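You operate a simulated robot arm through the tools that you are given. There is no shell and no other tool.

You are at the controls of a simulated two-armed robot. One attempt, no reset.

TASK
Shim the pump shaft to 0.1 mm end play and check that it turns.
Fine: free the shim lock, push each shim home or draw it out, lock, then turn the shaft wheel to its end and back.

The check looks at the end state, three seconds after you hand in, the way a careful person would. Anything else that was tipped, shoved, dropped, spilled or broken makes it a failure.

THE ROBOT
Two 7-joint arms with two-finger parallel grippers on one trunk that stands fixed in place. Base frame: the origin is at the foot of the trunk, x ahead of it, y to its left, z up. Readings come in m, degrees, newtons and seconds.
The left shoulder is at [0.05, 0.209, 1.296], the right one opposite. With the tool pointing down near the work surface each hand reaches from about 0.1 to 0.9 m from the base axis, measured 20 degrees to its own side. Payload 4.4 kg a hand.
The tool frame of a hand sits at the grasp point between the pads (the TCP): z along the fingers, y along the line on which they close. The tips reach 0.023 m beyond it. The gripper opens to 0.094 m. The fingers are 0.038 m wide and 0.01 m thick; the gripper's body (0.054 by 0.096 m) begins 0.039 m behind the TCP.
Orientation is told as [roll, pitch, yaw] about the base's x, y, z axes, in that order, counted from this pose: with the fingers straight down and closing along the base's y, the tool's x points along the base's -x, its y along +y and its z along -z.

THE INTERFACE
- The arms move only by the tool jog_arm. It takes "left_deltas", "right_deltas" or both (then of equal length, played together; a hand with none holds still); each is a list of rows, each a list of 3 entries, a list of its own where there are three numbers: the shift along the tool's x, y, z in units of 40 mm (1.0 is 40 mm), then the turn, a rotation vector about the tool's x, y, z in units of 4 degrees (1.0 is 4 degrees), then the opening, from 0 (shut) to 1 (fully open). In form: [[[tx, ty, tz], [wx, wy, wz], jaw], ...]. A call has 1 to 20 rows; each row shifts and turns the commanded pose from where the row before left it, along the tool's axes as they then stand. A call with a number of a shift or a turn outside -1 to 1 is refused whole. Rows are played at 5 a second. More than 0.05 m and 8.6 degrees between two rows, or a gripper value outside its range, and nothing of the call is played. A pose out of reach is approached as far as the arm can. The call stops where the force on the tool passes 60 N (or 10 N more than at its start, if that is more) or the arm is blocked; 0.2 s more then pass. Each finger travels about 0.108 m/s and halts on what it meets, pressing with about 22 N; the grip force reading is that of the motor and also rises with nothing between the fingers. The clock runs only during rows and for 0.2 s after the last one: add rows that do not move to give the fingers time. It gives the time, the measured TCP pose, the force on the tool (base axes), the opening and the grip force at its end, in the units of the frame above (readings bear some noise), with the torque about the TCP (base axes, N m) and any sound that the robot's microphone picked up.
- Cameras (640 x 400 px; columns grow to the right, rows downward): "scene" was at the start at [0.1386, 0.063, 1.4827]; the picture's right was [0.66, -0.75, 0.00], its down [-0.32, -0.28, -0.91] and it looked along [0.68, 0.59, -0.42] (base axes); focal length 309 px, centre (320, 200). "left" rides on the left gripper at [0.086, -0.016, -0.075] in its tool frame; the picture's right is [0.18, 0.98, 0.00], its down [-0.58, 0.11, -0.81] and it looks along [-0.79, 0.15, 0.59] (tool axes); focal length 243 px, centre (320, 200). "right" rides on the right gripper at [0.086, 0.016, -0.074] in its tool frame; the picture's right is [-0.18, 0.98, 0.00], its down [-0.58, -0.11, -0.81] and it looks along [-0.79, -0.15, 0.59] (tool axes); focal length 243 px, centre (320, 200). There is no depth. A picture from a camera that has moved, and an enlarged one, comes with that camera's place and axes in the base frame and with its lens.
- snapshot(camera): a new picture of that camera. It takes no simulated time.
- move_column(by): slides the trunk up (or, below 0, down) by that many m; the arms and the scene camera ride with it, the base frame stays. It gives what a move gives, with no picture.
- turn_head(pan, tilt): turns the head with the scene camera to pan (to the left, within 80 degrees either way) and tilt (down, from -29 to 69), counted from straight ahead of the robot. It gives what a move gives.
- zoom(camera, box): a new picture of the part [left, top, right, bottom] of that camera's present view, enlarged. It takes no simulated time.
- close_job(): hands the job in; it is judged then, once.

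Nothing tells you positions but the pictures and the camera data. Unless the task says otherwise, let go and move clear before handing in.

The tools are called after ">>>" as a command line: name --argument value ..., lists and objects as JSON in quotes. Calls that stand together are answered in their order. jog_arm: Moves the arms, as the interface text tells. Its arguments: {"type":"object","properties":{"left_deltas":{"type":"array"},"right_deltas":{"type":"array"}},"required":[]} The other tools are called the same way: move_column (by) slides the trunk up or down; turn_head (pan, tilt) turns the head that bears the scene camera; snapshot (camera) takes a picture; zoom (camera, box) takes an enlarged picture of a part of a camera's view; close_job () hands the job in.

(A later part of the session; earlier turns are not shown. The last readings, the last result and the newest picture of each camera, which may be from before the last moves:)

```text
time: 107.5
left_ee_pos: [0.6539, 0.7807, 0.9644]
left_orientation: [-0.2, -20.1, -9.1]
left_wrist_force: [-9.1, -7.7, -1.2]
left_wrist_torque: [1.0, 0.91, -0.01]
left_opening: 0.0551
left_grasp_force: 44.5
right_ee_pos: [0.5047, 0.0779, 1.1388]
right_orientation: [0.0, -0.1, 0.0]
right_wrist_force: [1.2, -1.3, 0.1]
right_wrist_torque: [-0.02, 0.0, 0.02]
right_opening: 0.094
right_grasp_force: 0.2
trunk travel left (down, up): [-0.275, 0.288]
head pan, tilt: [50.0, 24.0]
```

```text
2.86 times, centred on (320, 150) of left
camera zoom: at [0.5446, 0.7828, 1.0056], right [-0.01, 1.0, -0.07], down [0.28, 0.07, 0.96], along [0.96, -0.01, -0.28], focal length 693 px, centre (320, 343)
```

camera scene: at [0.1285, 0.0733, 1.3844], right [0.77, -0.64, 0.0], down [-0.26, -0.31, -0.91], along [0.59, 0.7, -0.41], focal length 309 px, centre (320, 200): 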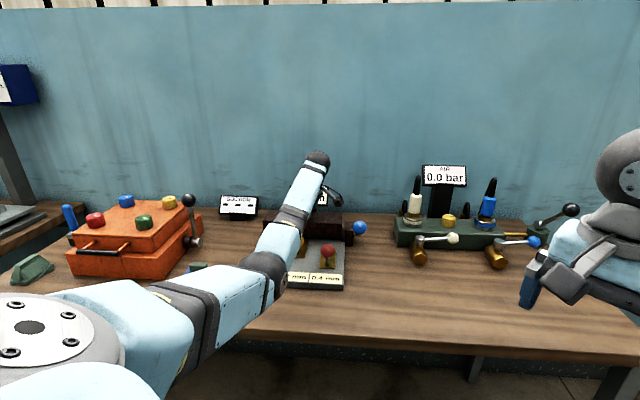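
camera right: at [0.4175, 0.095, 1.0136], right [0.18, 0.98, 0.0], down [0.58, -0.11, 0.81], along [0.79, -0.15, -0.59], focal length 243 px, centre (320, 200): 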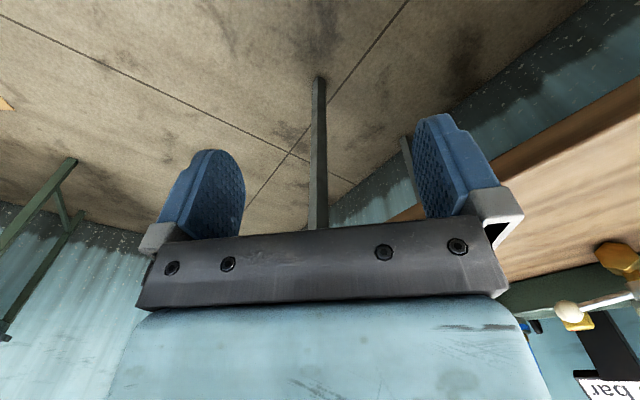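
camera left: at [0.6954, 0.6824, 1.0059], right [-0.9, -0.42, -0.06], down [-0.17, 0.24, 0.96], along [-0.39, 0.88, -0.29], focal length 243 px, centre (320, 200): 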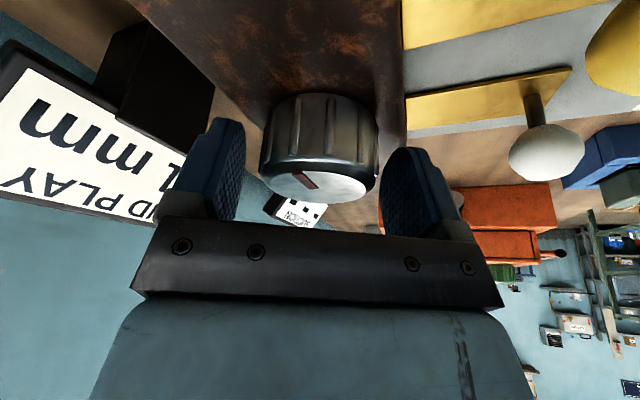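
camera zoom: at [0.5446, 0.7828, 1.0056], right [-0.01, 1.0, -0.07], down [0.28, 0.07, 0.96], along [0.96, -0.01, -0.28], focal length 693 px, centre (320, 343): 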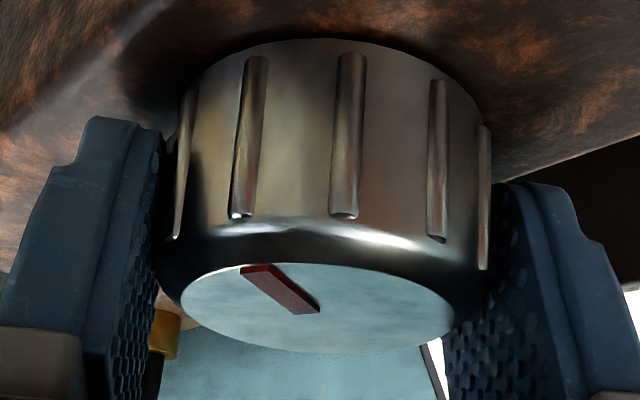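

About 200°, still free. Another 21°.

>>> jog_arm --left_deltas '[[[0, 0, 0], [0.2565, 0, 0.705], 0.3], [[0, 0, 0], [0.2565, 0, 0.705], 0.3], [[0, 0, 0], [0.2565, 0, 0.705], 0.3], [[0, 0, 0], [0.2565, 0, 0.705], 0.3], [[0, 0, 0], [0.2565, 0, 0.705], 0.3], [[0, 0, 0], [0.2565, 0, 0.705], 0.3], [[0, 0, 0], [0.2565, 0, 0.705], 0.3], [[0, 0, 0], [0, 0, 0], 0.3]]'

>>> zoom --camera "left" --box '[250, 80, 390, 220]'

```text
time: 109.3
left_ee_pos: [0.6538, 0.7823, 0.9654]
left_orientation: [-0.2, -20.0, -30.0]
left_wrist_force: [-19.3, -11.0, -10.5]
left_wrist_torque: [1.6, -0.14, -0.01]
left_opening: 0.0551
left_grasp_force: 45.2
right_ee_pos: [0.5039, 0.0778, 1.1396]
right_orientation: [0.0, -0.1, 0.0]
right_wrist_force: [0.9, -1.1, 0.6]
right_wrist_torque: [0.0, -0.01, 0.01]
right_opening: 0.0937
right_grasp_force: 0.0
trunk travel left (down, up): [-0.275, 0.288]
head pan, tilt: [50.0, 24.0]
```

```text
2.86 times, centred on (320, 150) of left
camera zoom: at [0.5523, 0.8215, 1.0055], right [0.34, 0.94, -0.07], down [0.29, -0.04, 0.96], along [0.89, -0.35, -0.28], focal length 693 px, centre (320, 343)
```

zoom: 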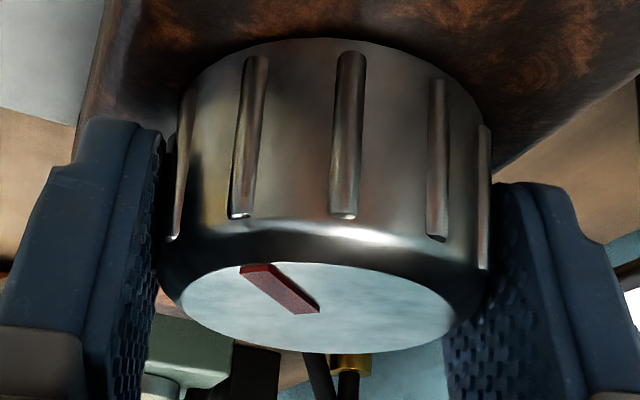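

About 215–220° and still free. I'll re-grip once more: open, rotate the hand back counter-clockwise, close, and go on.

>>> jog_arm --left_deltas '[[[0, 0, 0], [0, 0, 0], 0.65], [[0, 0, 0], [0, 0, 0], 0.8], [[0, 0, 0], [0, 0, 0], 0.8], [[0, 0, 0], [-0.342, 0, -0.94], 0.8], [[0, 0, 0], [-0.342, 0, -0.94], 0.8], [[0, 0, 0], [-0.342, 0, -0.94], 0.8], [[0, 0, 0], [-0.342, 0, -0.94], 0.8], [[0, 0, 0], [-0.342, 0, -0.94], 0.8], [[0, 0, 0], [-0.342, 0, -0.94], 0.8], [[0, 0, 0], [-0.342, 0, -0.94], 0.8], [[0, 0, 0], [-0.342, 0, -0.94], 0.8], [[0, 0, 0], [-0.342, 0, -0.94], 0.8], [[0, 0, 0], [-0.342, 0, -0.94], 0.8], [[0, 0, 0], [-0.342, 0, -0.94], 0.8], [[0, 0, 0], [-0.342, 0, -0.94], 0.8], [[0, 0, 0], [-0.342, 0, -0.94], 0.8], [[0, 0, 0], [-0.342, 0, -0.94], 0.8], [[0, 0, 0], [-0.342, 0, -0.94], 0.8], [[0, 0, 0], [-0.342, 0, -0.94], 0.8], [[0, 0, 0], [-0.342, 0, -0.94], 0.8]]'

>>> snapshot --camera "left"

```text
time: 113.5
left_ee_pos: [0.6549, 0.7817, 0.9647]
left_orientation: [-0.2, -19.9, 38.1]
left_wrist_force: [-0.2, -0.2, 0.1]
left_wrist_torque: [0.01, 0.02, 0.01]
left_opening: 0.0751
left_grasp_force: 0.0
right_ee_pos: [0.5063, 0.0786, 1.1379]
right_orientation: [0.0, 0.1, 0.0]
right_wrist_force: [0.1, 0.3, -1.4]
right_wrist_torque: [0.02, 0.03, -0.01]
right_opening: 0.094
right_grasp_force: 0.0
trunk travel left (down, up): [-0.275, 0.288]
head pan, tilt: [50.0, 24.0]
```

```text
taken
camera left: at [0.5796, 0.7033, 1.0054], right [-0.74, 0.67, -0.07], down [0.15, 0.26, 0.96], along [0.66, 0.7, -0.29], focal length 243 px, centre (320, 200)
```

left: 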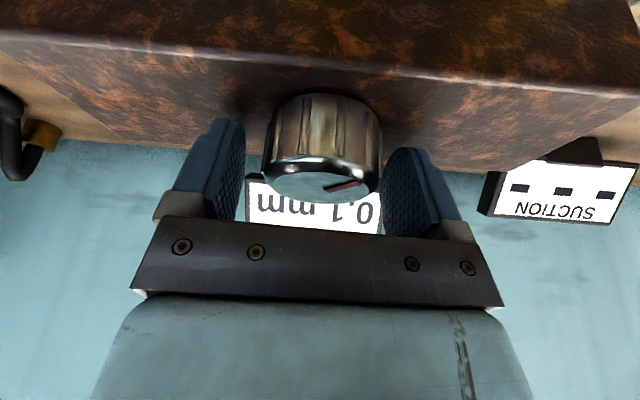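

>>> zoom --camera "left" --box '[250, 80, 390, 220]'

```text
2.86 times, centred on (320, 150) of left
camera zoom: at [0.5796, 0.7033, 1.0054], right [-0.74, 0.67, -0.07], down [0.15, 0.26, 0.96], along [0.66, 0.7, -0.29], focal length 693 px, centre (320, 343)
```

zoom: 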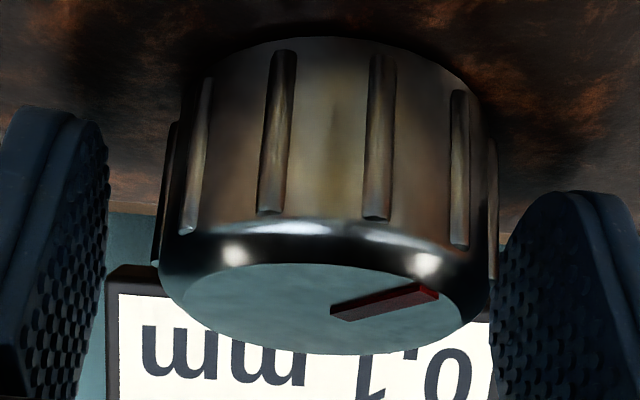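

>>> jog_arm --left_deltas '[[[0, 0, 0], [-0.342, 0, -0.94], 0.8], [[0, 0, 0], [-0.342, 0, -0.94], 0.8], [[0, 0, 0], [-0.342, 0, -0.94], 0.8], [[0, 0, 0], [-0.342, 0, -0.94], 0.8], [[0, 0, 0], [-0.342, 0, -0.94], 0.8], [[0, 0, 0], [-0.342, 0, -0.94], 0.8], [[0, 0, 0], [-0.342, 0, -0.94], 0.8], [[0, 0, 0], [-0.342, 0, -0.94], 0.8], [[0, 0, 0], [-0.342, 0, -0.94], 0.8], [[0, 0, 0], [-0.342, 0, -0.94], 0.8], [[0, 0, 0], [-0.342, 0, -0.94], 0.8], [[0, 0, 0], [-0.342, 0, -0.94], 0.8], [[0, 0, 0], [-0.342, 0, -0.94], 0.8], [[0, 0, 0], [-0.342, 0, -0.94], 0.8], [[0, 0, 0], [-0.342, 0, -0.94], 0.8], [[0, 0, 0], [-0.342, 0, -0.94], 0.8], [[0, 0, 0], [0, 0, 0], 0.8]]'

>>> snapshot --camera "left"

```text
time: 117.1
left_ee_pos: [0.6552, 0.7809, 0.9657]
left_orientation: [0.1, -19.8, 102.0]
left_wrist_force: [-0.1, -0.8, 0.1]
left_wrist_torque: [0.02, 0.0, 0.0]
left_opening: 0.0751
left_grasp_force: 0.0
right_ee_pos: [0.5055, 0.0795, 1.1383]
right_orientation: [-0.1, 0.0, 0.1]
right_wrist_force: [0.2, 0.0, 0.2]
right_wrist_torque: [0.0, 0.0, 0.0]
right_opening: 0.0937
right_grasp_force: 0.1
trunk travel left (down, up): [-0.275, 0.288]
head pan, tilt: [50.0, 24.0]
```

```text
taken
camera left: at [0.6911, 0.6803, 1.0059], right [-0.93, -0.37, -0.06], down [-0.16, 0.25, 0.96], along [-0.34, 0.89, -0.29], focal length 243 px, centre (320, 200)
```

left: 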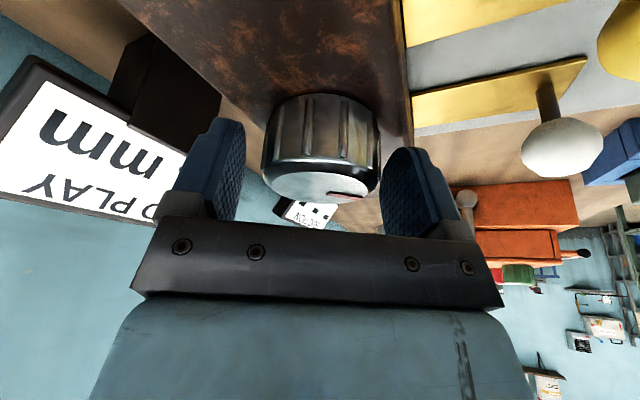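

Re-positioned at 102°. Closing on the wheel and turning clockwise, checking for the stop.

>>> jog_arm --left_deltas '[[[0, 0, 0], [0, 0, 0], 0.5], [[0, 0, 0], [0, 0, 0], 0.3], [[0, 0, 0], [0, 0, 0], 0.3], [[0, 0, 0], [0.2565, 0, 0.705], 0.3], [[0, 0, 0], [0.2565, 0, 0.705], 0.3], [[0, 0, 0], [0.2565, 0, 0.705], 0.3], [[0, 0, 0], [0.2565, 0, 0.705], 0.3], [[0, 0, 0], [0.2565, 0, 0.705], 0.3], [[0, 0, 0], [0.2565, 0, 0.705], 0.3], [[0, 0, 0], [0, 0, 0], 0.3]]'

>>> zoom --camera "left" --box '[250, 80, 390, 220]'

```text
time: 119.3
left_ee_pos: [0.6531, 0.7817, 0.966]
left_orientation: [0.0, -19.6, 84.0]
left_wrist_force: [-12.6, -12.8, -7.2]
left_wrist_torque: [-0.03, 0.06, 0.02]
left_opening: 0.0551
left_grasp_force: 45.1
right_ee_pos: [0.505, 0.0796, 1.1393]
right_orientation: [-0.1, 0.0, 0.0]
right_wrist_force: [-0.5, 0.5, -0.2]
right_wrist_torque: [0.0, 0.02, 0.02]
right_opening: 0.0938
right_grasp_force: 0.1
trunk travel left (down, up): [-0.275, 0.288]
head pan, tilt: [50.0, 24.0]
```

```text
2.86 times, centred on (320, 150) of left
camera zoom: at [0.6577, 0.6736, 1.0062], right [-1.0, -0.07, -0.06], down [-0.08, 0.28, 0.96], along [-0.05, 0.96, -0.29], focal length 693 px, centre (320, 343)
```

zoom: 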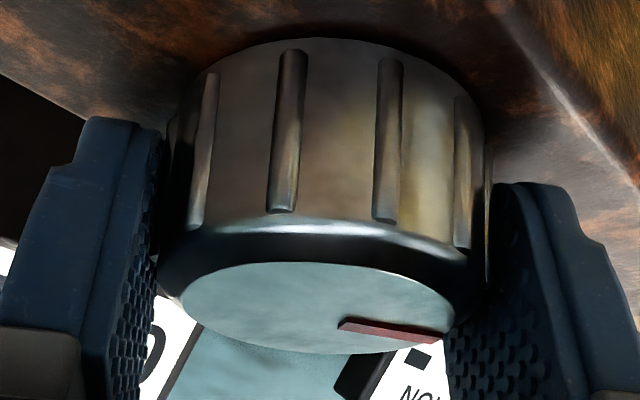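

>>> jog_arm --left_deltas '[[[0.02, 0.015, 0.01], [0.2565, 0, 0.705], 0.3], [[0, 0, 0], [0.2565, 0, 0.705], 0.3], [[0, 0, 0], [0.2565, 0, 0.705], 0.3], [[0, 0, 0], [0.2565, 0, 0.705], 0.3], [[0, 0, 0], [0.2565, 0, 0.705], 0.3], [[0, 0, 0], [0.2565, 0, 0.705], 0.3], [[0, 0, 0], [0.2565, 0, 0.705], 0.3], [[0, 0, 0], [0, 0, 0], 0.3]]'

>>> zoom --camera "left" --box '[250, 80, 390, 220]'

```text
time: 121.1
left_ee_pos: [0.6531, 0.7799, 0.9659]
left_orientation: [-0.2, -19.9, 62.9]
left_wrist_force: [7.3, 7.7, 6.0]
left_wrist_torque: [1.03, -0.25, 0.0]
left_opening: 0.0553
left_grasp_force: 45.2
right_ee_pos: [0.5052, 0.0779, 1.1393]
right_orientation: [0.0, 0.0, 0.0]
right_wrist_force: [0.3, 0.2, 0.0]
right_wrist_torque: [0.01, -0.01, 0.04]
right_opening: 0.094
right_grasp_force: 0.1
trunk travel left (down, up): [-0.275, 0.288]
head pan, tilt: [50.0, 24.0]
```

```text
2.86 times, centred on (320, 150) of left
camera zoom: at [0.6185, 0.679, 1.0059], right [-0.95, 0.29, -0.07], down [0.02, 0.29, 0.96], along [0.3, 0.91, -0.29], focal length 693 px, centre (320, 343)
```

zoom: 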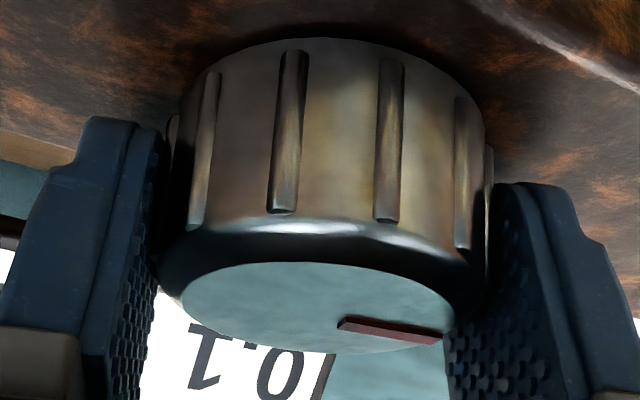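

Still following freely (~265°). Continuing.

>>> jog_arm --left_deltas '[[[0, 0, 0], [0.2565, 0, 0.705], 0.3], [[0, 0, 0], [0.2565, 0, 0.705], 0.3], [[0, 0, 0], [0.2565, 0, 0.705], 0.3], [[0, 0, 0], [0.2565, 0, 0.705], 0.3], [[0, 0, 0], [0.2565, 0, 0.705], 0.3], [[0, 0, 0], [0.2565, 0, 0.705], 0.3], [[0, 0, 0], [0.2565, 0, 0.705], 0.3], [[0, 0, 0], [0, 0, 0], 0.3]]'

>>> zoom --camera "left" --box '[250, 80, 390, 220]'

```text
time: 122.9
left_ee_pos: [0.6544, 0.78, 0.9633]
left_orientation: [-0.1, -19.9, 41.9]
left_wrist_force: [-3.7, 1.2, 2.3]
left_wrist_torque: [0.21, 0.96, 0.85]
left_opening: 0.0558
left_grasp_force: 44.7
right_ee_pos: [0.504, 0.0781, 1.1389]
right_orientation: [0.0, 0.0, 0.0]
right_wrist_force: [-0.1, -0.1, 0.2]
right_wrist_torque: [-0.03, 0.01, -0.01]
right_opening: 0.094
right_grasp_force: 0.1
trunk travel left (down, up): [-0.275, 0.288]
head pan, tilt: [50.0, 24.0]
```

```text
2.86 times, centred on (320, 150) of left
camera zoom: at [0.5842, 0.6983, 1.0055], right [-0.78, 0.62, -0.07], down [0.13, 0.27, 0.96], along [0.61, 0.74, -0.29], focal length 693 px, centre (320, 343)
```

zoom: 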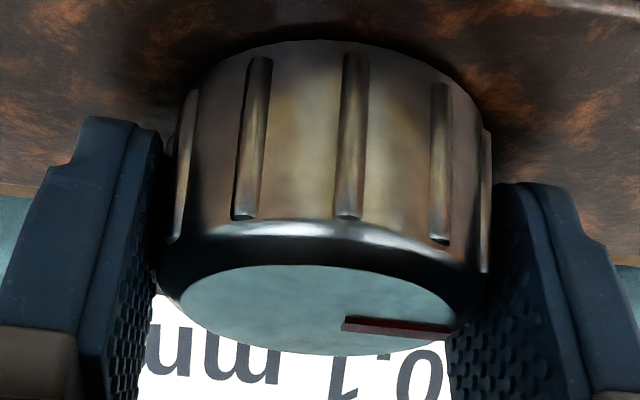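

Torque rose to 0.85 N·m and the wheel slipped relative to the fingers — that's the end stop at about 270°. I'll push a few more degrees to be sure it is fully at its end.

>>> jog_arm --left_deltas '[[[0, 0, 0], [0.2565, 0, 0.705], 0.1], [[0, 0, 0], [0.2565, 0, 0.705], 0.1], [[0, 0, 0], [0, 0, 0], 0.1]]'

>>> zoom --camera "left" --box '[250, 80, 390, 220]'

```text
time: 123.7
left_ee_pos: [0.6536, 0.782, 0.9649]
left_orientation: [-0.1, -19.8, 36.0]
left_wrist_force: [-2.9, 2.3, 1.2]
left_wrist_torque: [0.54, 0.8, 0.46]
left_opening: 0.0555
left_grasp_force: 44.7
right_ee_pos: [0.5048, 0.0791, 1.1384]
right_orientation: [0.0, 0.0, 0.0]
right_wrist_force: [0.0, 1.3, 0.5]
right_wrist_torque: [0.0, 0.03, 0.0]
right_opening: 0.0939
right_grasp_force: 0.0
trunk travel left (down, up): [-0.275, 0.288]
head pan, tilt: [50.0, 24.0]
```

```text
2.86 times, centred on (320, 150) of left
camera zoom: at [0.5759, 0.7061, 1.0052], right [-0.72, 0.7, -0.07], down [0.15, 0.25, 0.96], along [0.68, 0.67, -0.29], focal length 693 px, centre (320, 343)
```

zoom: 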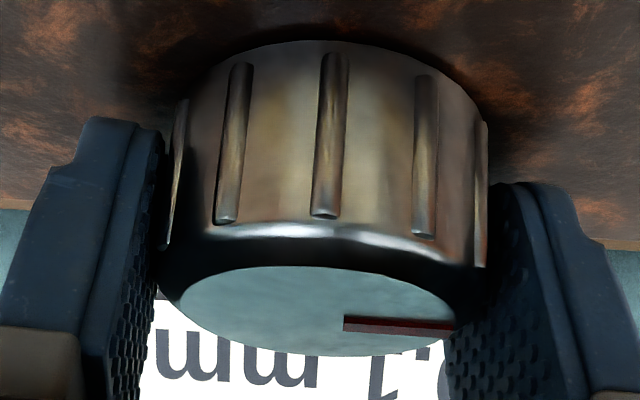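

Slipped again at the stop, so the wheel is fully at its end. Now I'll turn it back counter-clockwise.

>>> jog_arm --left_deltas '[[[0, 0, 0], [-0.2565, 0, -0.705], 0.3], [[0, 0, 0], [-0.2565, 0, -0.705], 0.3], [[0, 0, 0], [-0.2565, 0, -0.705], 0.3], [[0, 0, 0], [-0.2565, 0, -0.705], 0.3], [[0, 0, 0], [-0.2565, 0, -0.705], 0.3], [[0, 0, 0], [-0.2565, 0, -0.705], 0.3], [[0, 0, 0], [-0.2565, 0, -0.705], 0.3], [[0, 0, 0], [-0.2565, 0, -0.705], 0.3], [[0, 0, 0], [-0.2565, 0, -0.705], 0.3], [[0, 0, 0], [-0.2565, 0, -0.705], 0.3], [[0, 0, 0], [-0.2565, 0, -0.705], 0.3], [[0, 0, 0], [-0.2565, 0, -0.705], 0.3], [[0, 0, 0], [0, 0, 0], 0.3]]'

>>> zoom --camera "left" --box '[250, 80, 390, 220]'

```text
time: 126.5
left_ee_pos: [0.6542, 0.7814, 0.9637]
left_orientation: [-0.1, -19.7, 71.9]
left_wrist_force: [-7.0, -8.0, -6.7]
left_wrist_torque: [0.9, -0.33, -0.01]
left_opening: 0.0553
left_grasp_force: 44.8
right_ee_pos: [0.5051, 0.0784, 1.1395]
right_orientation: [0.0, 0.0, 0.0]
right_wrist_force: [0.1, -0.3, 0.1]
right_wrist_torque: [0.03, 0.0, -0.01]
right_opening: 0.0942
right_grasp_force: 0.1
trunk travel left (down, up): [-0.275, 0.288]
head pan, tilt: [50.0, 24.0]
```

```text
2.86 times, centred on (320, 150) of left
camera zoom: at [0.6354, 0.6752, 1.0055], right [-0.99, 0.14, -0.06], down [-0.02, 0.29, 0.96], along [0.15, 0.95, -0.29], focal length 693 px, centre (320, 343)
```

zoom: 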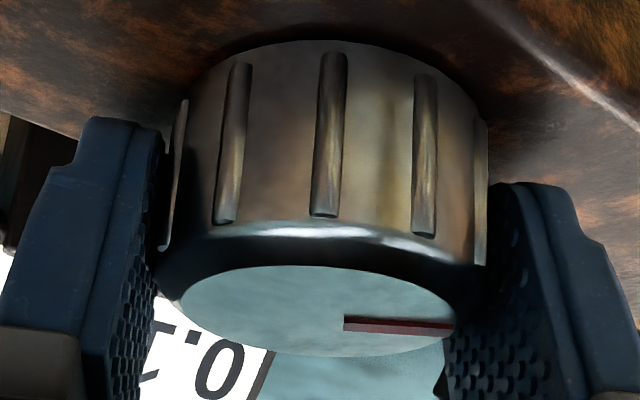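

Following freely counter-clockwise. Continuing.

>>> jog_arm --left_deltas '[[[0.01, 0.01, 0.01], [-0.2565, 0, -0.705], 0.3], [[0, 0, 0], [-0.2565, 0, -0.705], 0.3], [[0, 0, 0], [-0.2565, 0, -0.705], 0.3], [[0, 0, 0], [-0.2565, 0, -0.705], 0.3], [[0, 0, 0], [-0.2565, 0, -0.705], 0.3], [[0, 0, 0], [-0.2565, 0, -0.705], 0.3], [[0, 0, 0], [-0.2565, 0, -0.705], 0.3], [[0, 0, 0], [-0.2565, 0, -0.705], 0.3], [[0, 0, 0], [-0.2565, 0, -0.705], 0.3], [[0, 0, 0], [-0.2565, 0, -0.705], 0.3], [[0, 0, 0], [-0.2565, 0, -0.705], 0.3], [[0, 0, 0], [0, 0, 0], 0.3]]'

>>> zoom --camera "left" --box '[250, 80, 390, 220]'

```text
time: 129.1
left_ee_pos: [0.6548, 0.7807, 0.9638]
left_orientation: [0.0, -19.9, 105.0]
left_wrist_force: [15.8, 12.1, 10.5]
left_wrist_torque: [0.41, -0.14, 0.01]
left_opening: 0.0551
left_grasp_force: 45.7
right_ee_pos: [0.5054, 0.0783, 1.138]
right_orientation: [-0.1, -0.1, 0.0]
right_wrist_force: [0.1, 0.1, -0.5]
right_wrist_torque: [-0.03, 0.03, 0.0]
right_opening: 0.0939
right_grasp_force: 0.0
trunk travel left (down, up): [-0.275, 0.288]
head pan, tilt: [50.0, 24.0]
```

```text
2.86 times, centred on (320, 150) of left
camera zoom: at [0.6962, 0.6827, 1.0052], right [-0.9, -0.42, -0.06], down [-0.18, 0.23, 0.96], along [-0.39, 0.88, -0.29], focal length 693 px, centre (320, 343)
```

zoom: 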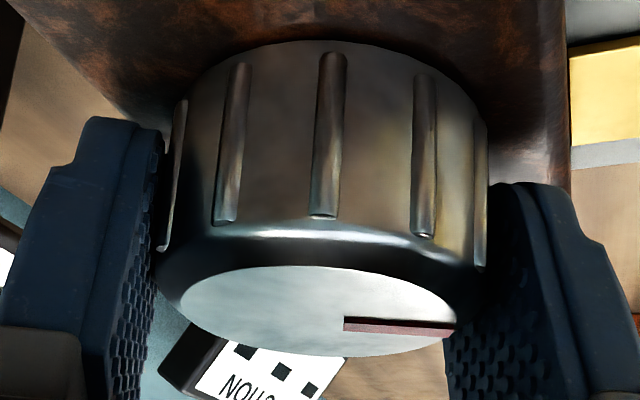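

69° back so far. I'll open, rotate the hand clockwise around the wheel, and re-grip for the next counter-clockwise stroke.

>>> jog_arm --left_deltas '[[[0, 0, 0], [0, 0, 0], 0.65], [[0, 0, 0], [0, 0, 0], 0.8], [[0, 0, 0], [0, 0, 0], 0.8], [[0, 0, 0], [0.342, 0, 0.94], 0.8], [[0, 0, 0], [0.342, 0, 0.94], 0.8], [[0, 0, 0], [0.342, 0, 0.94], 0.8], [[0, 0, 0], [0.342, 0, 0.94], 0.8], [[0, 0, 0], [0.342, 0, 0.94], 0.8], [[0, 0, 0], [0.342, 0, 0.94], 0.8], [[0, 0, 0], [0.342, 0, 0.94], 0.8], [[0, 0, 0], [0.342, 0, 0.94], 0.8], [[0, 0, 0], [0.342, 0, 0.94], 0.8], [[0, 0, 0], [0.342, 0, 0.94], 0.8], [[0, 0, 0], [0.342, 0, 0.94], 0.8], [[0, 0, 0], [0.342, 0, 0.94], 0.8], [[0, 0, 0], [0.342, 0, 0.94], 0.8], [[0, 0, 0], [0.342, 0, 0.94], 0.8], [[0, 0, 0], [0.342, 0, 0.94], 0.8], [[0, 0, 0], [0.342, 0, 0.94], 0.8], [[0, 0, 0], [0.342, 0, 0.94], 0.8]]'

>>> snapshot --camera "left"

```text
time: 133.3
left_ee_pos: [0.6551, 0.7809, 0.9644]
left_orientation: [-0.1, -19.9, 36.9]
left_wrist_force: [0.0, 0.5, 0.0]
left_wrist_torque: [0.02, -0.01, 0.01]
left_opening: 0.075
left_grasp_force: 0.1
right_ee_pos: [0.5046, 0.0795, 1.1395]
right_orientation: [0.0, -0.1, 0.0]
right_wrist_force: [0.3, 0.2, -0.7]
right_wrist_torque: [0.0, 0.01, 0.01]
right_opening: 0.0938
right_grasp_force: 0.0
trunk travel left (down, up): [-0.275, 0.288]
head pan, tilt: [50.0, 24.0]
```

```text
taken
camera left: at [0.5773, 0.7044, 1.0055], right [-0.73, 0.68, -0.07], down [0.15, 0.25, 0.96], along [0.67, 0.69, -0.29], focal length 243 px, centre (320, 200)
```

left: 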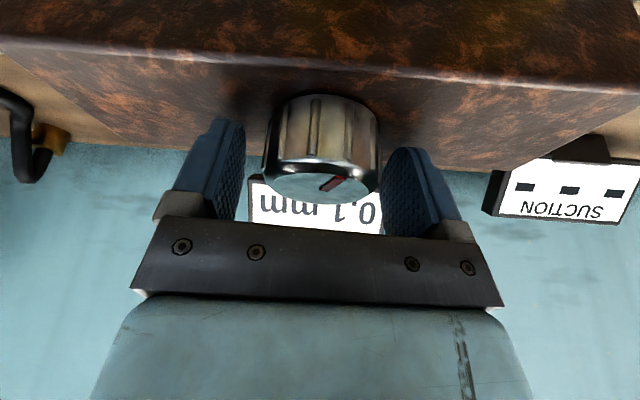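

>>> jog_arm --left_deltas '[[[0, 0, 0], [0.342, 0, 0.94], 0.8], [[0, 0, 0], [0.342, 0, 0.94], 0.8], [[0, 0, 0], [0.342, 0, 0.94], 0.8], [[0, 0, 0], [0.342, 0, 0.94], 0.8], [[0, 0, 0], [0.342, 0, 0.94], 0.8], [[0, 0, 0], [0.342, 0, 0.94], 0.8], [[0, 0, 0], [0.342, 0, 0.94], 0.8], [[0, 0, 0], [0.342, 0, 0.94], 0.8], [[0, 0, 0], [0.342, 0, 0.94], 0.8], [[0, 0, 0], [0.342, 0, 0.94], 0.8], [[0, 0, 0], [0.342, 0, 0.94], 0.8], [[0, 0, 0], [0.342, 0, 0.94], 0.8], [[0, 0, 0], [0.342, 0, 0.94], 0.8], [[0, 0, 0], [0.342, 0, 0.94], 0.8], [[0, 0, 0], [0.342, 0, 0.94], 0.8], [[0, 0, 0], [0.342, 0, 0.94], 0.8], [[0, 0, 0], [0, 0, 0], 0.8]]'

>>> snapshot --camera "left"

```text
time: 136.9
left_ee_pos: [0.6528, 0.7816, 0.9637]
left_orientation: [-0.2, -20.1, -27.2]
left_wrist_force: [0.1, -1.1, 0.3]
left_wrist_torque: [0.02, -0.02, -0.02]
left_opening: 0.0754
left_grasp_force: 0.0
right_ee_pos: [0.5057, 0.0785, 1.1387]
right_orientation: [0.0, -0.1, 0.0]
right_wrist_force: [-0.7, 1.0, 0.5]
right_wrist_torque: [-0.01, -0.01, -0.02]
right_opening: 0.0942
right_grasp_force: 0.0
trunk travel left (down, up): [-0.275, 0.288]
head pan, tilt: [50.0, 24.0]
```

```text
taken
camera left: at [0.5498, 0.816, 1.0039], right [0.29, 0.95, -0.07], down [0.29, -0.02, 0.96], along [0.91, -0.3, -0.28], focal length 243 px, centre (320, 200)
```

left: 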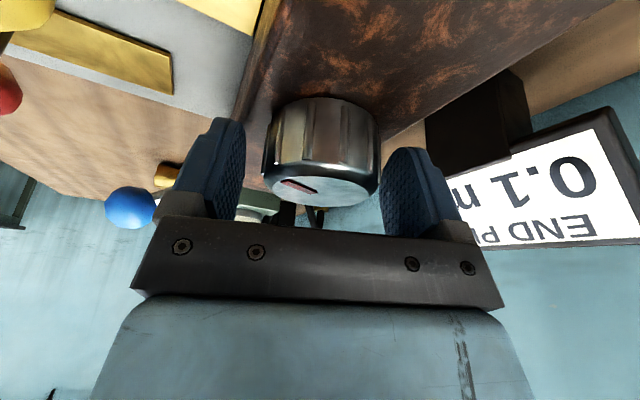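

Ready for the next stroke at −27°. I'll grip and turn counter-clockwise in stages.

>>> jog_arm --left_deltas '[[[0, 0, 0], [0, 0, 0], 0.5], [[0, 0, 0], [0, 0, 0], 0.3], [[0, 0, 0], [0, 0, 0], 0.3], [[0, 0, 0], [-0.2565, 0, -0.705], 0.3], [[0, 0, 0], [-0.2565, 0, -0.705], 0.3], [[0, 0, 0], [-0.2565, 0, -0.705], 0.3], [[0, 0, 0], [-0.2565, 0, -0.705], 0.3], [[0, 0, 0], [-0.2565, 0, -0.705], 0.3], [[0, 0, 0], [-0.2565, 0, -0.705], 0.3], [[0, 0, 0], [-0.2565, 0, -0.705], 0.3], [[0, 0, 0], [-0.2565, 0, -0.705], 0.3], [[0, 0, 0], [-0.2565, 0, -0.705], 0.3], [[0, 0, 0], [-0.2565, 0, -0.705], 0.3], [[0, 0, 0], [0, 0, 0], 0.3]]'

>>> zoom --camera "left" --box '[250, 80, 390, 220]'

```text
time: 139.9
left_ee_pos: [0.653, 0.7813, 0.9632]
left_orientation: [-0.1, -20.0, 3.1]
left_wrist_force: [0.7, 3.5, 0.3]
left_wrist_torque: [0.23, 0.96, 0.05]
left_opening: 0.0555
left_grasp_force: 44.4
right_ee_pos: [0.5051, 0.0798, 1.1375]
right_orientation: [-0.1, 0.2, -0.1]
right_wrist_force: [0.3, -0.8, 0.3]
right_wrist_torque: [-0.01, -0.01, 0.03]
right_opening: 0.094
right_grasp_force: 0.1
trunk travel left (down, up): [-0.275, 0.288]
head pan, tilt: [50.0, 24.0]
```

```text
2.86 times, centred on (320, 150) of left
camera zoom: at [0.5464, 0.7599, 1.004], right [-0.22, 0.97, -0.07], down [0.26, 0.13, 0.96], along [0.94, 0.2, -0.28], focal length 693 px, centre (320, 343)
```

zoom: 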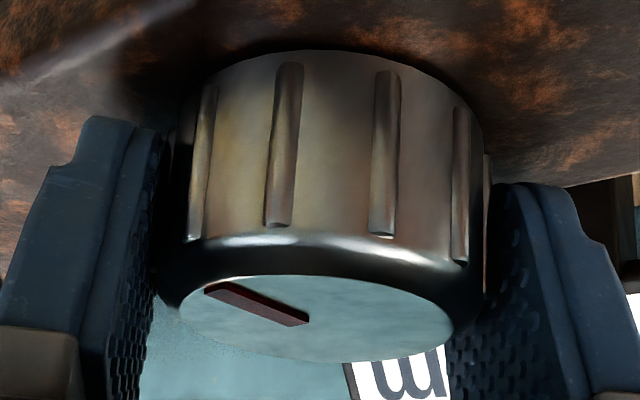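

>>> jog_arm --left_deltas '[[[0, 0, 0], [-0.2565, 0, -0.705], 0.3], [[0, 0, 0], [-0.2565, 0, -0.705], 0.3], [[0, 0, 0], [-0.2565, 0, -0.705], 0.3], [[0, 0, 0], [-0.2565, 0, -0.705], 0.3], [[0, 0, 0], [-0.2565, 0, -0.705], 0.3], [[0, 0, 0], [-0.2565, 0, -0.705], 0.3], [[0, 0, 0], [-0.2565, 0, -0.705], 0.3], [[0, 0, 0], [-0.2565, 0, -0.705], 0.3], [[0, 0, 0], [-0.2565, 0, -0.705], 0.3], [[0, 0, 0], [-0.2565, 0, -0.705], 0.3], [[0, 0, 0], [-0.2565, 0, -0.705], 0.3], [[0, 0, 0], [0, 0, 0], 0.3]]'

>>> zoom --camera "left" --box '[250, 80, 390, 220]'

```text
time: 142.5
left_ee_pos: [0.6539, 0.7816, 0.9631]
left_orientation: [0.0, -20.0, 36.0]
left_wrist_force: [11.6, 10.0, 6.9]
left_wrist_torque: [0.11, 1.04, -0.01]
left_opening: 0.0553
left_grasp_force: 45.0
right_ee_pos: [0.5061, 0.0799, 1.1386]
right_orientation: [0.0, 0.1, 0.0]
right_wrist_force: [0.3, 0.6, -0.4]
right_wrist_torque: [-0.03, 0.02, 0.0]
right_opening: 0.0941
right_grasp_force: 0.2
trunk travel left (down, up): [-0.275, 0.288]
head pan, tilt: [50.0, 24.0]
```

```text
2.86 times, centred on (320, 150) of left
camera zoom: at [0.5754, 0.7054, 1.0042], right [-0.72, 0.69, -0.07], down [0.15, 0.25, 0.96], along [0.68, 0.68, -0.29], focal length 693 px, centre (320, 343)
```

zoom: 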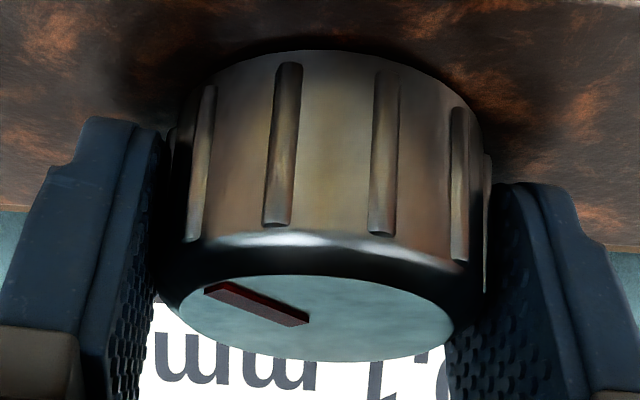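

Following freely. Continuing counter-clockwise.

>>> jog_arm --left_deltas '[[[-0.02, 0, 0], [-0.2565, 0, -0.705], 0.3], [[0, 0, 0], [-0.2565, 0, -0.705], 0.3], [[0, 0, 0], [-0.2565, 0, -0.705], 0.3], [[0, 0, 0], [-0.2565, 0, -0.705], 0.3], [[0, 0, 0], [-0.2565, 0, -0.705], 0.3], [[0, 0, 0], [-0.2565, 0, -0.705], 0.3], [[0, 0, 0], [-0.2565, 0, -0.705], 0.3], [[0, 0, 0], [-0.2565, 0, -0.705], 0.3], [[0, 0, 0], [-0.2565, 0, -0.705], 0.3], [[0, 0, 0], [-0.2565, 0, -0.705], 0.3], [[0, 0, 0], [-0.2565, 0, -0.705], 0.3], [[0, 0, 0], [0, 0, 0], 0.3]]'

>>> zoom --camera "left" --box '[250, 80, 390, 220]'

```text
time: 145.1
left_ee_pos: [0.6544, 0.7807, 0.9634]
left_orientation: [0.1, -19.8, 68.9]
left_wrist_force: [-18.4, -17.9, -15.9]
left_wrist_torque: [0.15, 0.51, 0.0]
left_opening: 0.0551
left_grasp_force: 45.3
right_ee_pos: [0.5054, 0.079, 1.1383]
right_orientation: [-0.1, 0.0, 0.0]
right_wrist_force: [-0.5, -0.1, 0.4]
right_wrist_torque: [-0.01, -0.02, 0.01]
right_opening: 0.0943
right_grasp_force: 0.1
trunk travel left (down, up): [-0.275, 0.288]
head pan, tilt: [50.0, 24.0]
```

```text
2.86 times, centred on (320, 150) of left
camera zoom: at [0.6301, 0.6767, 1.0046], right [-0.98, 0.19, -0.06], down [0.0, 0.29, 0.96], along [0.2, 0.94, -0.29], focal length 693 px, centre (320, 343)
```

zoom: 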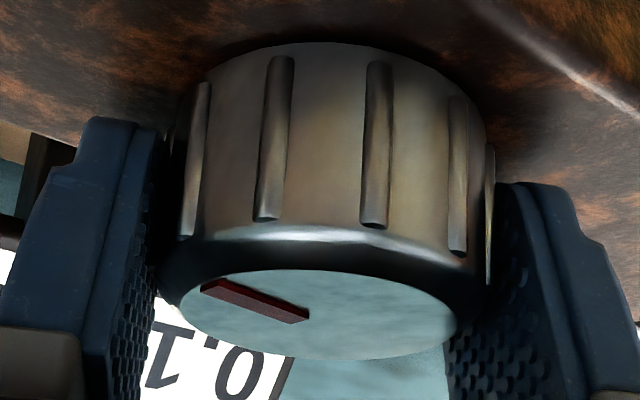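

>>> jog_arm --left_deltas '[[[0.031, 0.012, 0.01], [-0.2565, 0, -0.705], 0.3], [[0, 0, 0], [-0.2565, 0, -0.705], 0.3], [[0, 0, 0], [-0.2565, 0, -0.705], 0.3], [[0, 0, 0], [-0.2565, 0, -0.705], 0.3], [[0, 0, 0], [-0.2565, 0, -0.705], 0.3], [[0, 0, 0], [-0.2565, 0, -0.705], 0.3], [[0, 0, 0], [-0.2565, 0, -0.705], 0.3], [[0, 0, 0], [-0.2565, 0, -0.705], 0.3], [[0, 0, 0], [-0.2565, 0, -0.705], 0.3], [[0, 0, 0], [-0.2565, 0, -0.705], 0.3], [[0, 0, 0], [-0.2565, 0, -0.705], 0.3], [[0, 0, 0], [-0.2565, 0, -0.705], 0.3], [[0, 0, 0], [0, 0, 0], 0.3]]'

>>> zoom --camera "left" --box '[250, 80, 390, 220]'

```text
time: 147.9
left_ee_pos: [0.6539, 0.7817, 0.9636]
left_orientation: [0.0, -19.9, 105.0]
left_wrist_force: [18.4, 19.8, 10.9]
left_wrist_torque: [-0.76, 0.14, 0.02]
left_opening: 0.0549
left_grasp_force: 45.0
right_ee_pos: [0.5054, 0.0794, 1.1376]
right_orientation: [-0.1, 0.1, 0.0]
right_wrist_force: [0.4, -0.5, 0.2]
right_wrist_torque: [0.03, 0.0, -0.02]
right_opening: 0.0939
right_grasp_force: 0.0
trunk travel left (down, up): [-0.275, 0.288]
head pan, tilt: [50.0, 24.0]
```

```text
2.86 times, centred on (320, 150) of left
camera zoom: at [0.6962, 0.6832, 1.0045], right [-0.9, -0.42, -0.06], down [-0.18, 0.23, 0.96], along [-0.39, 0.88, -0.29], focal length 693 px, centre (320, 343)
```

zoom: 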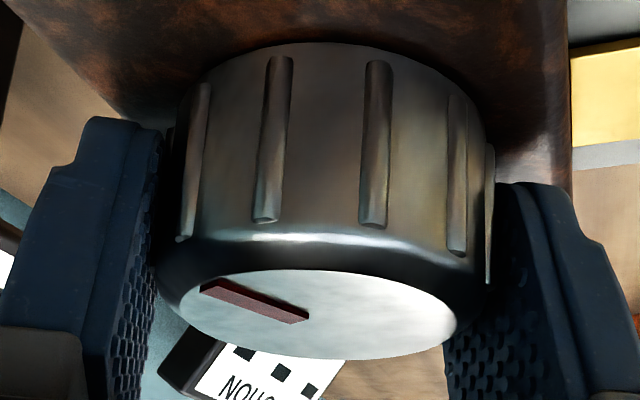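

About 197° back; roughly 70° remain. One more re-grip.

>>> jog_arm --left_deltas '[[[0, 0, 0], [0, 0, 0], 0.65], [[0, 0, 0], [0, 0, 0], 0.8], [[0, 0, 0], [0, 0, 0], 0.8], [[0, 0, 0], [0.342, 0, 0.94], 0.8], [[0, 0, 0], [0.342, 0, 0.94], 0.8], [[0, 0, 0], [0.342, 0, 0.94], 0.8], [[0, 0, 0], [0.342, 0, 0.94], 0.8], [[0, 0, 0], [0.342, 0, 0.94], 0.8], [[0, 0, 0], [0.342, 0, 0.94], 0.8], [[0, 0, 0], [0.342, 0, 0.94], 0.8], [[0, 0, 0], [0.342, 0, 0.94], 0.8], [[0, 0, 0], [0.342, 0, 0.94], 0.8], [[0, 0, 0], [0.342, 0, 0.94], 0.8], [[0, 0, 0], [0.342, 0, 0.94], 0.8], [[0, 0, 0], [0.342, 0, 0.94], 0.8], [[0, 0, 0], [0.342, 0, 0.94], 0.8], [[0, 0, 0], [0.342, 0, 0.94], 0.8], [[0, 0, 0], [0.342, 0, 0.94], 0.8], [[0, 0, 0], [0.342, 0, 0.94], 0.8], [[0, 0, 0], [0.342, 0, 0.94], 0.8]]'

>>> jog_arm --left_deltas '[[[0, 0, 0], [0.342, 0, 0.94], 0.8], [[0, 0, 0], [0.342, 0, 0.94], 0.8], [[0, 0, 0], [0.342, 0, 0.94], 0.8], [[0, 0, 0], [0.342, 0, 0.94], 0.8], [[0, 0, 0], [0.342, 0, 0.94], 0.8], [[0, 0, 0], [0.342, 0, 0.94], 0.8], [[0, 0, 0], [0.342, 0, 0.94], 0.8], [[0, 0, 0], [0.342, 0, 0.94], 0.8], [[0, 0, 0], [0.342, 0, 0.94], 0.8], [[0, 0, 0], [0.342, 0, 0.94], 0.8], [[0, 0, 0], [0, 0, 0], 0.8]]'

>>> snapshot --camera "left"

```text
time: 152.1
left_ee_pos: [0.6523, 0.7805, 0.9626]
left_orientation: [-0.1, -20.0, 37.0]
left_wrist_force: [0.4, -0.6, -0.5]
left_wrist_torque: [-0.01, 0.02, -0.01]
left_opening: 0.0753
left_grasp_force: 0.0
right_ee_pos: [0.5046, 0.0788, 1.1381]
right_orientation: [0.0, 0.0, 0.0]
right_wrist_force: [-0.6, -0.8, -0.4]
right_wrist_torque: [0.0, 0.02, -0.02]
right_opening: 0.0939
right_grasp_force: 0.1
trunk travel left (down, up): [-0.275, 0.288]
head pan, tilt: [50.0, 24.0]
```

```text
time: 154.5
left_ee_pos: [0.6527, 0.7813, 0.9637]
left_orientation: [-0.2, -20.0, -3.1]
left_wrist_force: [-0.3, 1.0, -0.1]
left_wrist_torque: [0.04, 0.06, -0.03]
left_opening: 0.0752
left_grasp_force: 0.3
right_ee_pos: [0.5053, 0.0786, 1.1402]
right_orientation: [0.1, 0.0, 0.0]
right_wrist_force: [0.6, 1.0, 0.0]
right_wrist_torque: [-0.01, 0.03, 0.01]
right_opening: 0.0939
right_grasp_force: 0.0
trunk travel left (down, up): [-0.275, 0.288]
head pan, tilt: [50.0, 24.0]
```

```text
taken
camera left: at [0.5443, 0.7709, 1.0038], right [-0.12, 0.99, -0.07], down [0.28, 0.1, 0.96], along [0.95, 0.1, -0.28], focal length 243 px, centre (320, 200)
```

left: 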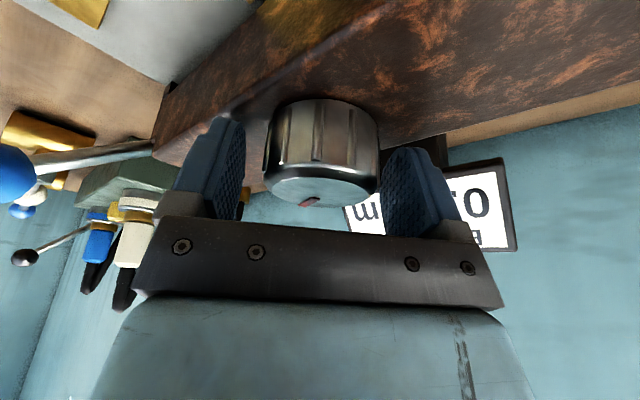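

Gripping and turning the remaining ~70° counter-clockwise.

>>> jog_arm --left_deltas '[[[0, 0, 0], [0, 0, 0], 0.5], [[0, 0, 0], [0, 0, 0], 0.3], [[0, 0, 0], [0, 0, 0], 0.3], [[0, 0, 0], [-0.2565, 0, -0.705], 0.3], [[0, 0, 0], [-0.2565, 0, -0.705], 0.3], [[0, 0, 0], [-0.2565, 0, -0.705], 0.3], [[0, 0, 0], [-0.2565, 0, -0.705], 0.3], [[0, 0, 0], [-0.2565, 0, -0.705], 0.3], [[0, 0, 0], [-0.2565, 0, -0.705], 0.3], [[0, 0, 0], [-0.2565, 0, -0.705], 0.3], [[0, 0, 0], [-0.2565, 0, -0.705], 0.3], [[0, 0, 0], [-0.2565, 0, -0.705], 0.3], [[0, 0, 0], [-0.2565, 0, -0.705], 0.3], [[0, 0, 0], [-0.2565, 0, -0.705], 0.3], [[0, 0, 0], [-0.2565, 0, -0.705], 0.3], [[0, 0, 0], [-0.2565, 0, -0.705], 0.3], [[0, 0, 0], [-0.2565, 0, -0.705], 0.3], [[0, 0, 0], [0, 0, 0], 0.3]]'

>>> zoom --camera "left" --box '[250, 80, 390, 220]'

```text
time: 158.3
left_ee_pos: [0.6524, 0.7803, 0.9628]
left_orientation: [-0.1, -19.9, 39.0]
left_wrist_force: [-19.8, -5.9, -8.8]
left_wrist_torque: [0.46, -0.22, 0.01]
left_opening: 0.0557
left_grasp_force: 44.6
right_ee_pos: [0.5042, 0.0786, 1.1394]
right_orientation: [0.0, -0.2, 0.0]
right_wrist_force: [-0.3, 0.0, 0.6]
right_wrist_torque: [0.01, 0.02, -0.02]
right_opening: 0.0941
right_grasp_force: 0.0
trunk travel left (down, up): [-0.275, 0.288]
head pan, tilt: [50.0, 24.0]
```

```text
2.86 times, centred on (320, 150) of left
camera zoom: at [0.5794, 0.7013, 1.0043], right [-0.75, 0.66, -0.06], down [0.14, 0.26, 0.96], along [0.64, 0.71, -0.29], focal length 693 px, centre (320, 343)
```

zoom: 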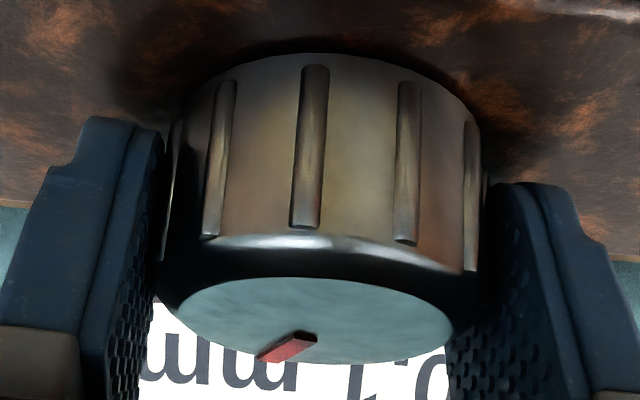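

The mark is nearly back (about 20–25° to go). Continuing to the stop.

>>> jog_arm --left_deltas '[[[0.02, 0, 0], [-0.2565, 0, -0.705], 0.3], [[0, 0, 0], [-0.2565, 0, -0.705], 0.3], [[0, 0, 0], [-0.2565, 0, -0.705], 0.3], [[0, 0, 0], [-0.2565, 0, -0.705], 0.3], [[0, 0, 0], [-0.2565, 0, -0.705], 0.3], [[0, 0, 0], [-0.2565, 0, -0.705], 0.3], [[0, 0, 0], [-0.2565, 0, -0.705], 0.3], [[0, 0, 0], [-0.2565, 0, -0.705], 0.3], [[0, 0, 0], [0, 0, 0], 0.3]]'

>>> zoom --camera "left" --box '[250, 80, 390, 220]'

```text
time: 160.3
left_ee_pos: [0.6542, 0.7804, 0.9637]
left_orientation: [0.0, -19.9, 63.0]
left_wrist_force: [1.8, -0.3, -1.0]
left_wrist_torque: [0.14, -0.2, -1.13]
left_opening: 0.0554
left_grasp_force: 44.9
right_ee_pos: [0.505, 0.0793, 1.1384]
right_orientation: [0.0, 0.0, 0.0]
right_wrist_force: [0.4, 0.2, 0.3]
right_wrist_torque: [-0.01, 0.0, 0.01]
right_opening: 0.0942
right_grasp_force: 0.0
trunk travel left (down, up): [-0.275, 0.288]
head pan, tilt: [50.0, 24.0]
```

```text
2.86 times, centred on (320, 150) of left
camera zoom: at [0.6182, 0.6777, 1.004], right [-0.95, 0.29, -0.06], down [0.03, 0.29, 0.96], along [0.3, 0.91, -0.29], focal length 693 px, centre (320, 343)
```

zoom: 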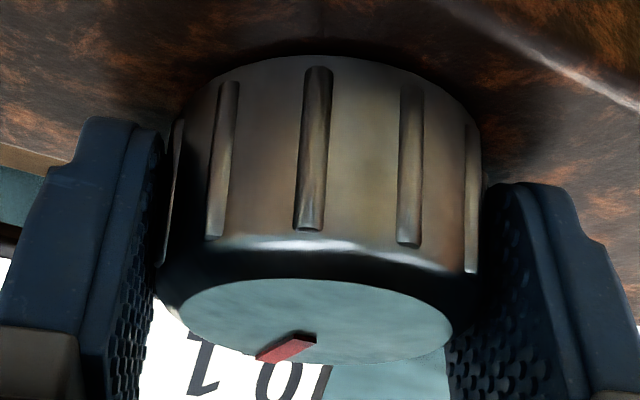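

Torque −1.13 N·m: the wheel is back against its starting stop, mark at its original heading. I'll open, rise straight up, and back off to inspect everything.

>>> jog_arm --left_deltas '[[[0, 0, 0], [0, 0, 0], 0.65], [[0, 0, 0], [0, 0, 0], 0.9], [[0, 0, 0], [0, 0, 0], 0.9], [[-0.17, 0, -0.47], [0, 0, 0], 0.9], [[-0.342, 0, -0.94], [0, 0, 0], 0.9], [[-0.342, 0, -0.94], [0, 0, 0], 0.9], [[-0.342, 0, -0.94], [0, 0, 0], 0.9], [[-0.3, 0, -0.85], [0, 0, 0], 0.9], [[0, 0, 0], [0, 0, 0], 0.9]]'

>>> snapshot --camera "left"

>>> snapshot --camera "scene"

```text
time: 162.3
left_ee_pos: [0.6541, 0.7842, 1.1381]
left_orientation: [0.1, -19.8, 63.0]
left_wrist_force: [-0.7, 0.1, 0.3]
left_wrist_torque: [-0.04, 0.03, 0.01]
left_opening: 0.0847
left_grasp_force: 0.1
right_ee_pos: [0.5046, 0.0791, 1.1374]
right_orientation: [0.0, 0.0, 0.0]
right_wrist_force: [-0.2, 0.3, 0.3]
right_wrist_torque: [-0.01, 0.01, 0.01]
right_opening: 0.0943
right_grasp_force: 0.1
trunk travel left (down, up): [-0.275, 0.288]
head pan, tilt: [50.0, 24.0]
```

```text
taken
camera left: at [0.6192, 0.6821, 1.1789], right [-0.95, 0.29, -0.06], down [0.03, 0.29, 0.96], along [0.3, 0.91, -0.29], focal length 243 px, centre (320, 200)
```

left: 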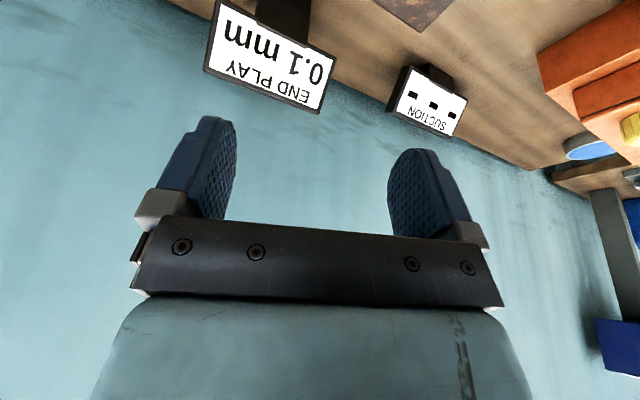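

```text
taken
camera scene: at [0.1289, 0.0738, 1.3843], right [0.77, -0.64, 0.0], down [-0.26, -0.31, -0.91], along [0.59, 0.7, -0.41], focal length 309 px, centre (320, 200)
```

scene: 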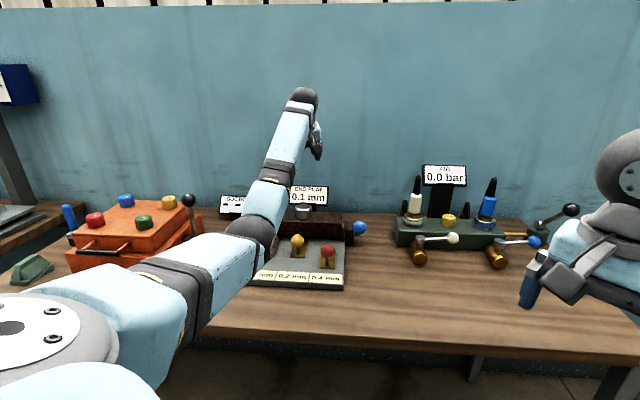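

Released and clear above. I'll raise the trunk back to its original height and pull the hand back so I can inspect the unit unobstructed.

>>> move_column --by 0.1

>>> jog_arm --left_deltas '[[[0.9, 0, -0.3], [0, 0.5, 0], 0.9], [[0.9, 0, -0.3], [0, 0.5, 0], 0.9], [[0.9, 0.2, -0.3], [0, 0.5, 0], 0.9], [[0.9, 0.4, -0.2], [0, 0.5, 0], 0.9], [[0.9, 0.4, -0.1], [0, 0.5, 0], 0.9], [[0.8, 0.5, 0], [0, 0.5, 0], 0.9], [[0, 0, 0], [0, 0, 0], 0.9]]'

>>> snapshot --camera "scene"

>>> zoom --camera "scene" --box '[220, 190, 400, 320]'

```text
time: 163.6
left_ee_pos: [0.6545, 0.7826, 1.2377]
left_orientation: [0.0, -19.9, 62.9]
left_wrist_force: [-0.7, 0.7, 0.0]
left_wrist_torque: [0.0, 0.01, 0.05]
left_opening: 0.0849
left_grasp_force: 0.1
right_ee_pos: [0.5053, 0.0792, 1.2386]
right_orientation: [0.0, 0.0, 0.0]
right_wrist_force: [0.1, 0.5, 0.9]
right_wrist_torque: [-0.01, 0.0, -0.01]
right_opening: 0.0941
right_grasp_force: 0.1
trunk travel left (down, up): [-0.375, 0.188]
head pan, tilt: [50.0, 24.0]
```

```text
time: 165.2
left_ee_pos: [0.5027, 0.6162, 1.228]
left_orientation: [0.0, -7.8, 63.0]
left_wrist_force: [-0.7, 0.1, -0.2]
left_wrist_torque: [0.01, 0.01, 0.01]
left_opening: 0.0846
left_grasp_force: 0.0
right_ee_pos: [0.5066, 0.0795, 1.2383]
right_orientation: [0.0, 0.0, 0.0]
right_wrist_force: [0.1, 0.1, 0.6]
right_wrist_torque: [-0.02, -0.04, -0.01]
right_opening: 0.0937
right_grasp_force: 0.1
trunk travel left (down, up): [-0.375, 0.188]
head pan, tilt: [50.0, 24.0]
```

```text
taken
camera scene: at [0.129, 0.0737, 1.4843], right [0.77, -0.64, 0.0], down [-0.26, -0.31, -0.91], along [0.59, 0.7, -0.41], focal length 309 px, centre (320, 200)
```

scene: 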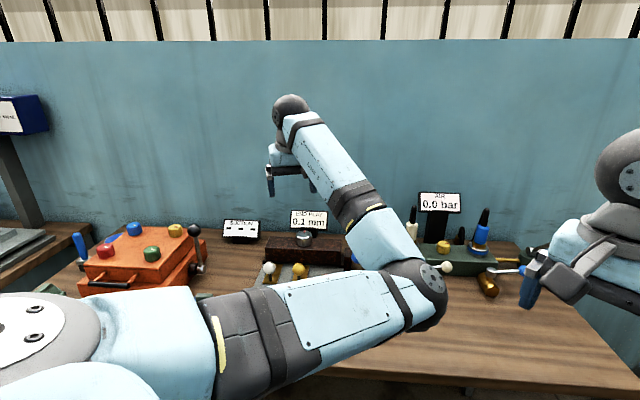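

```text
3.08 times, centred on (310, 255) of scene
camera zoom: at [0.129, 0.0737, 1.4843], right [0.77, -0.64, 0.0], down [-0.26, -0.31, -0.91], along [0.59, 0.7, -0.41], focal length 950 px, centre (351, 31)
```

zoom: 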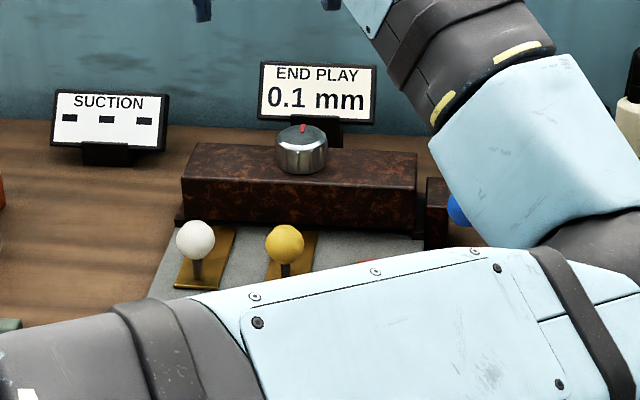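

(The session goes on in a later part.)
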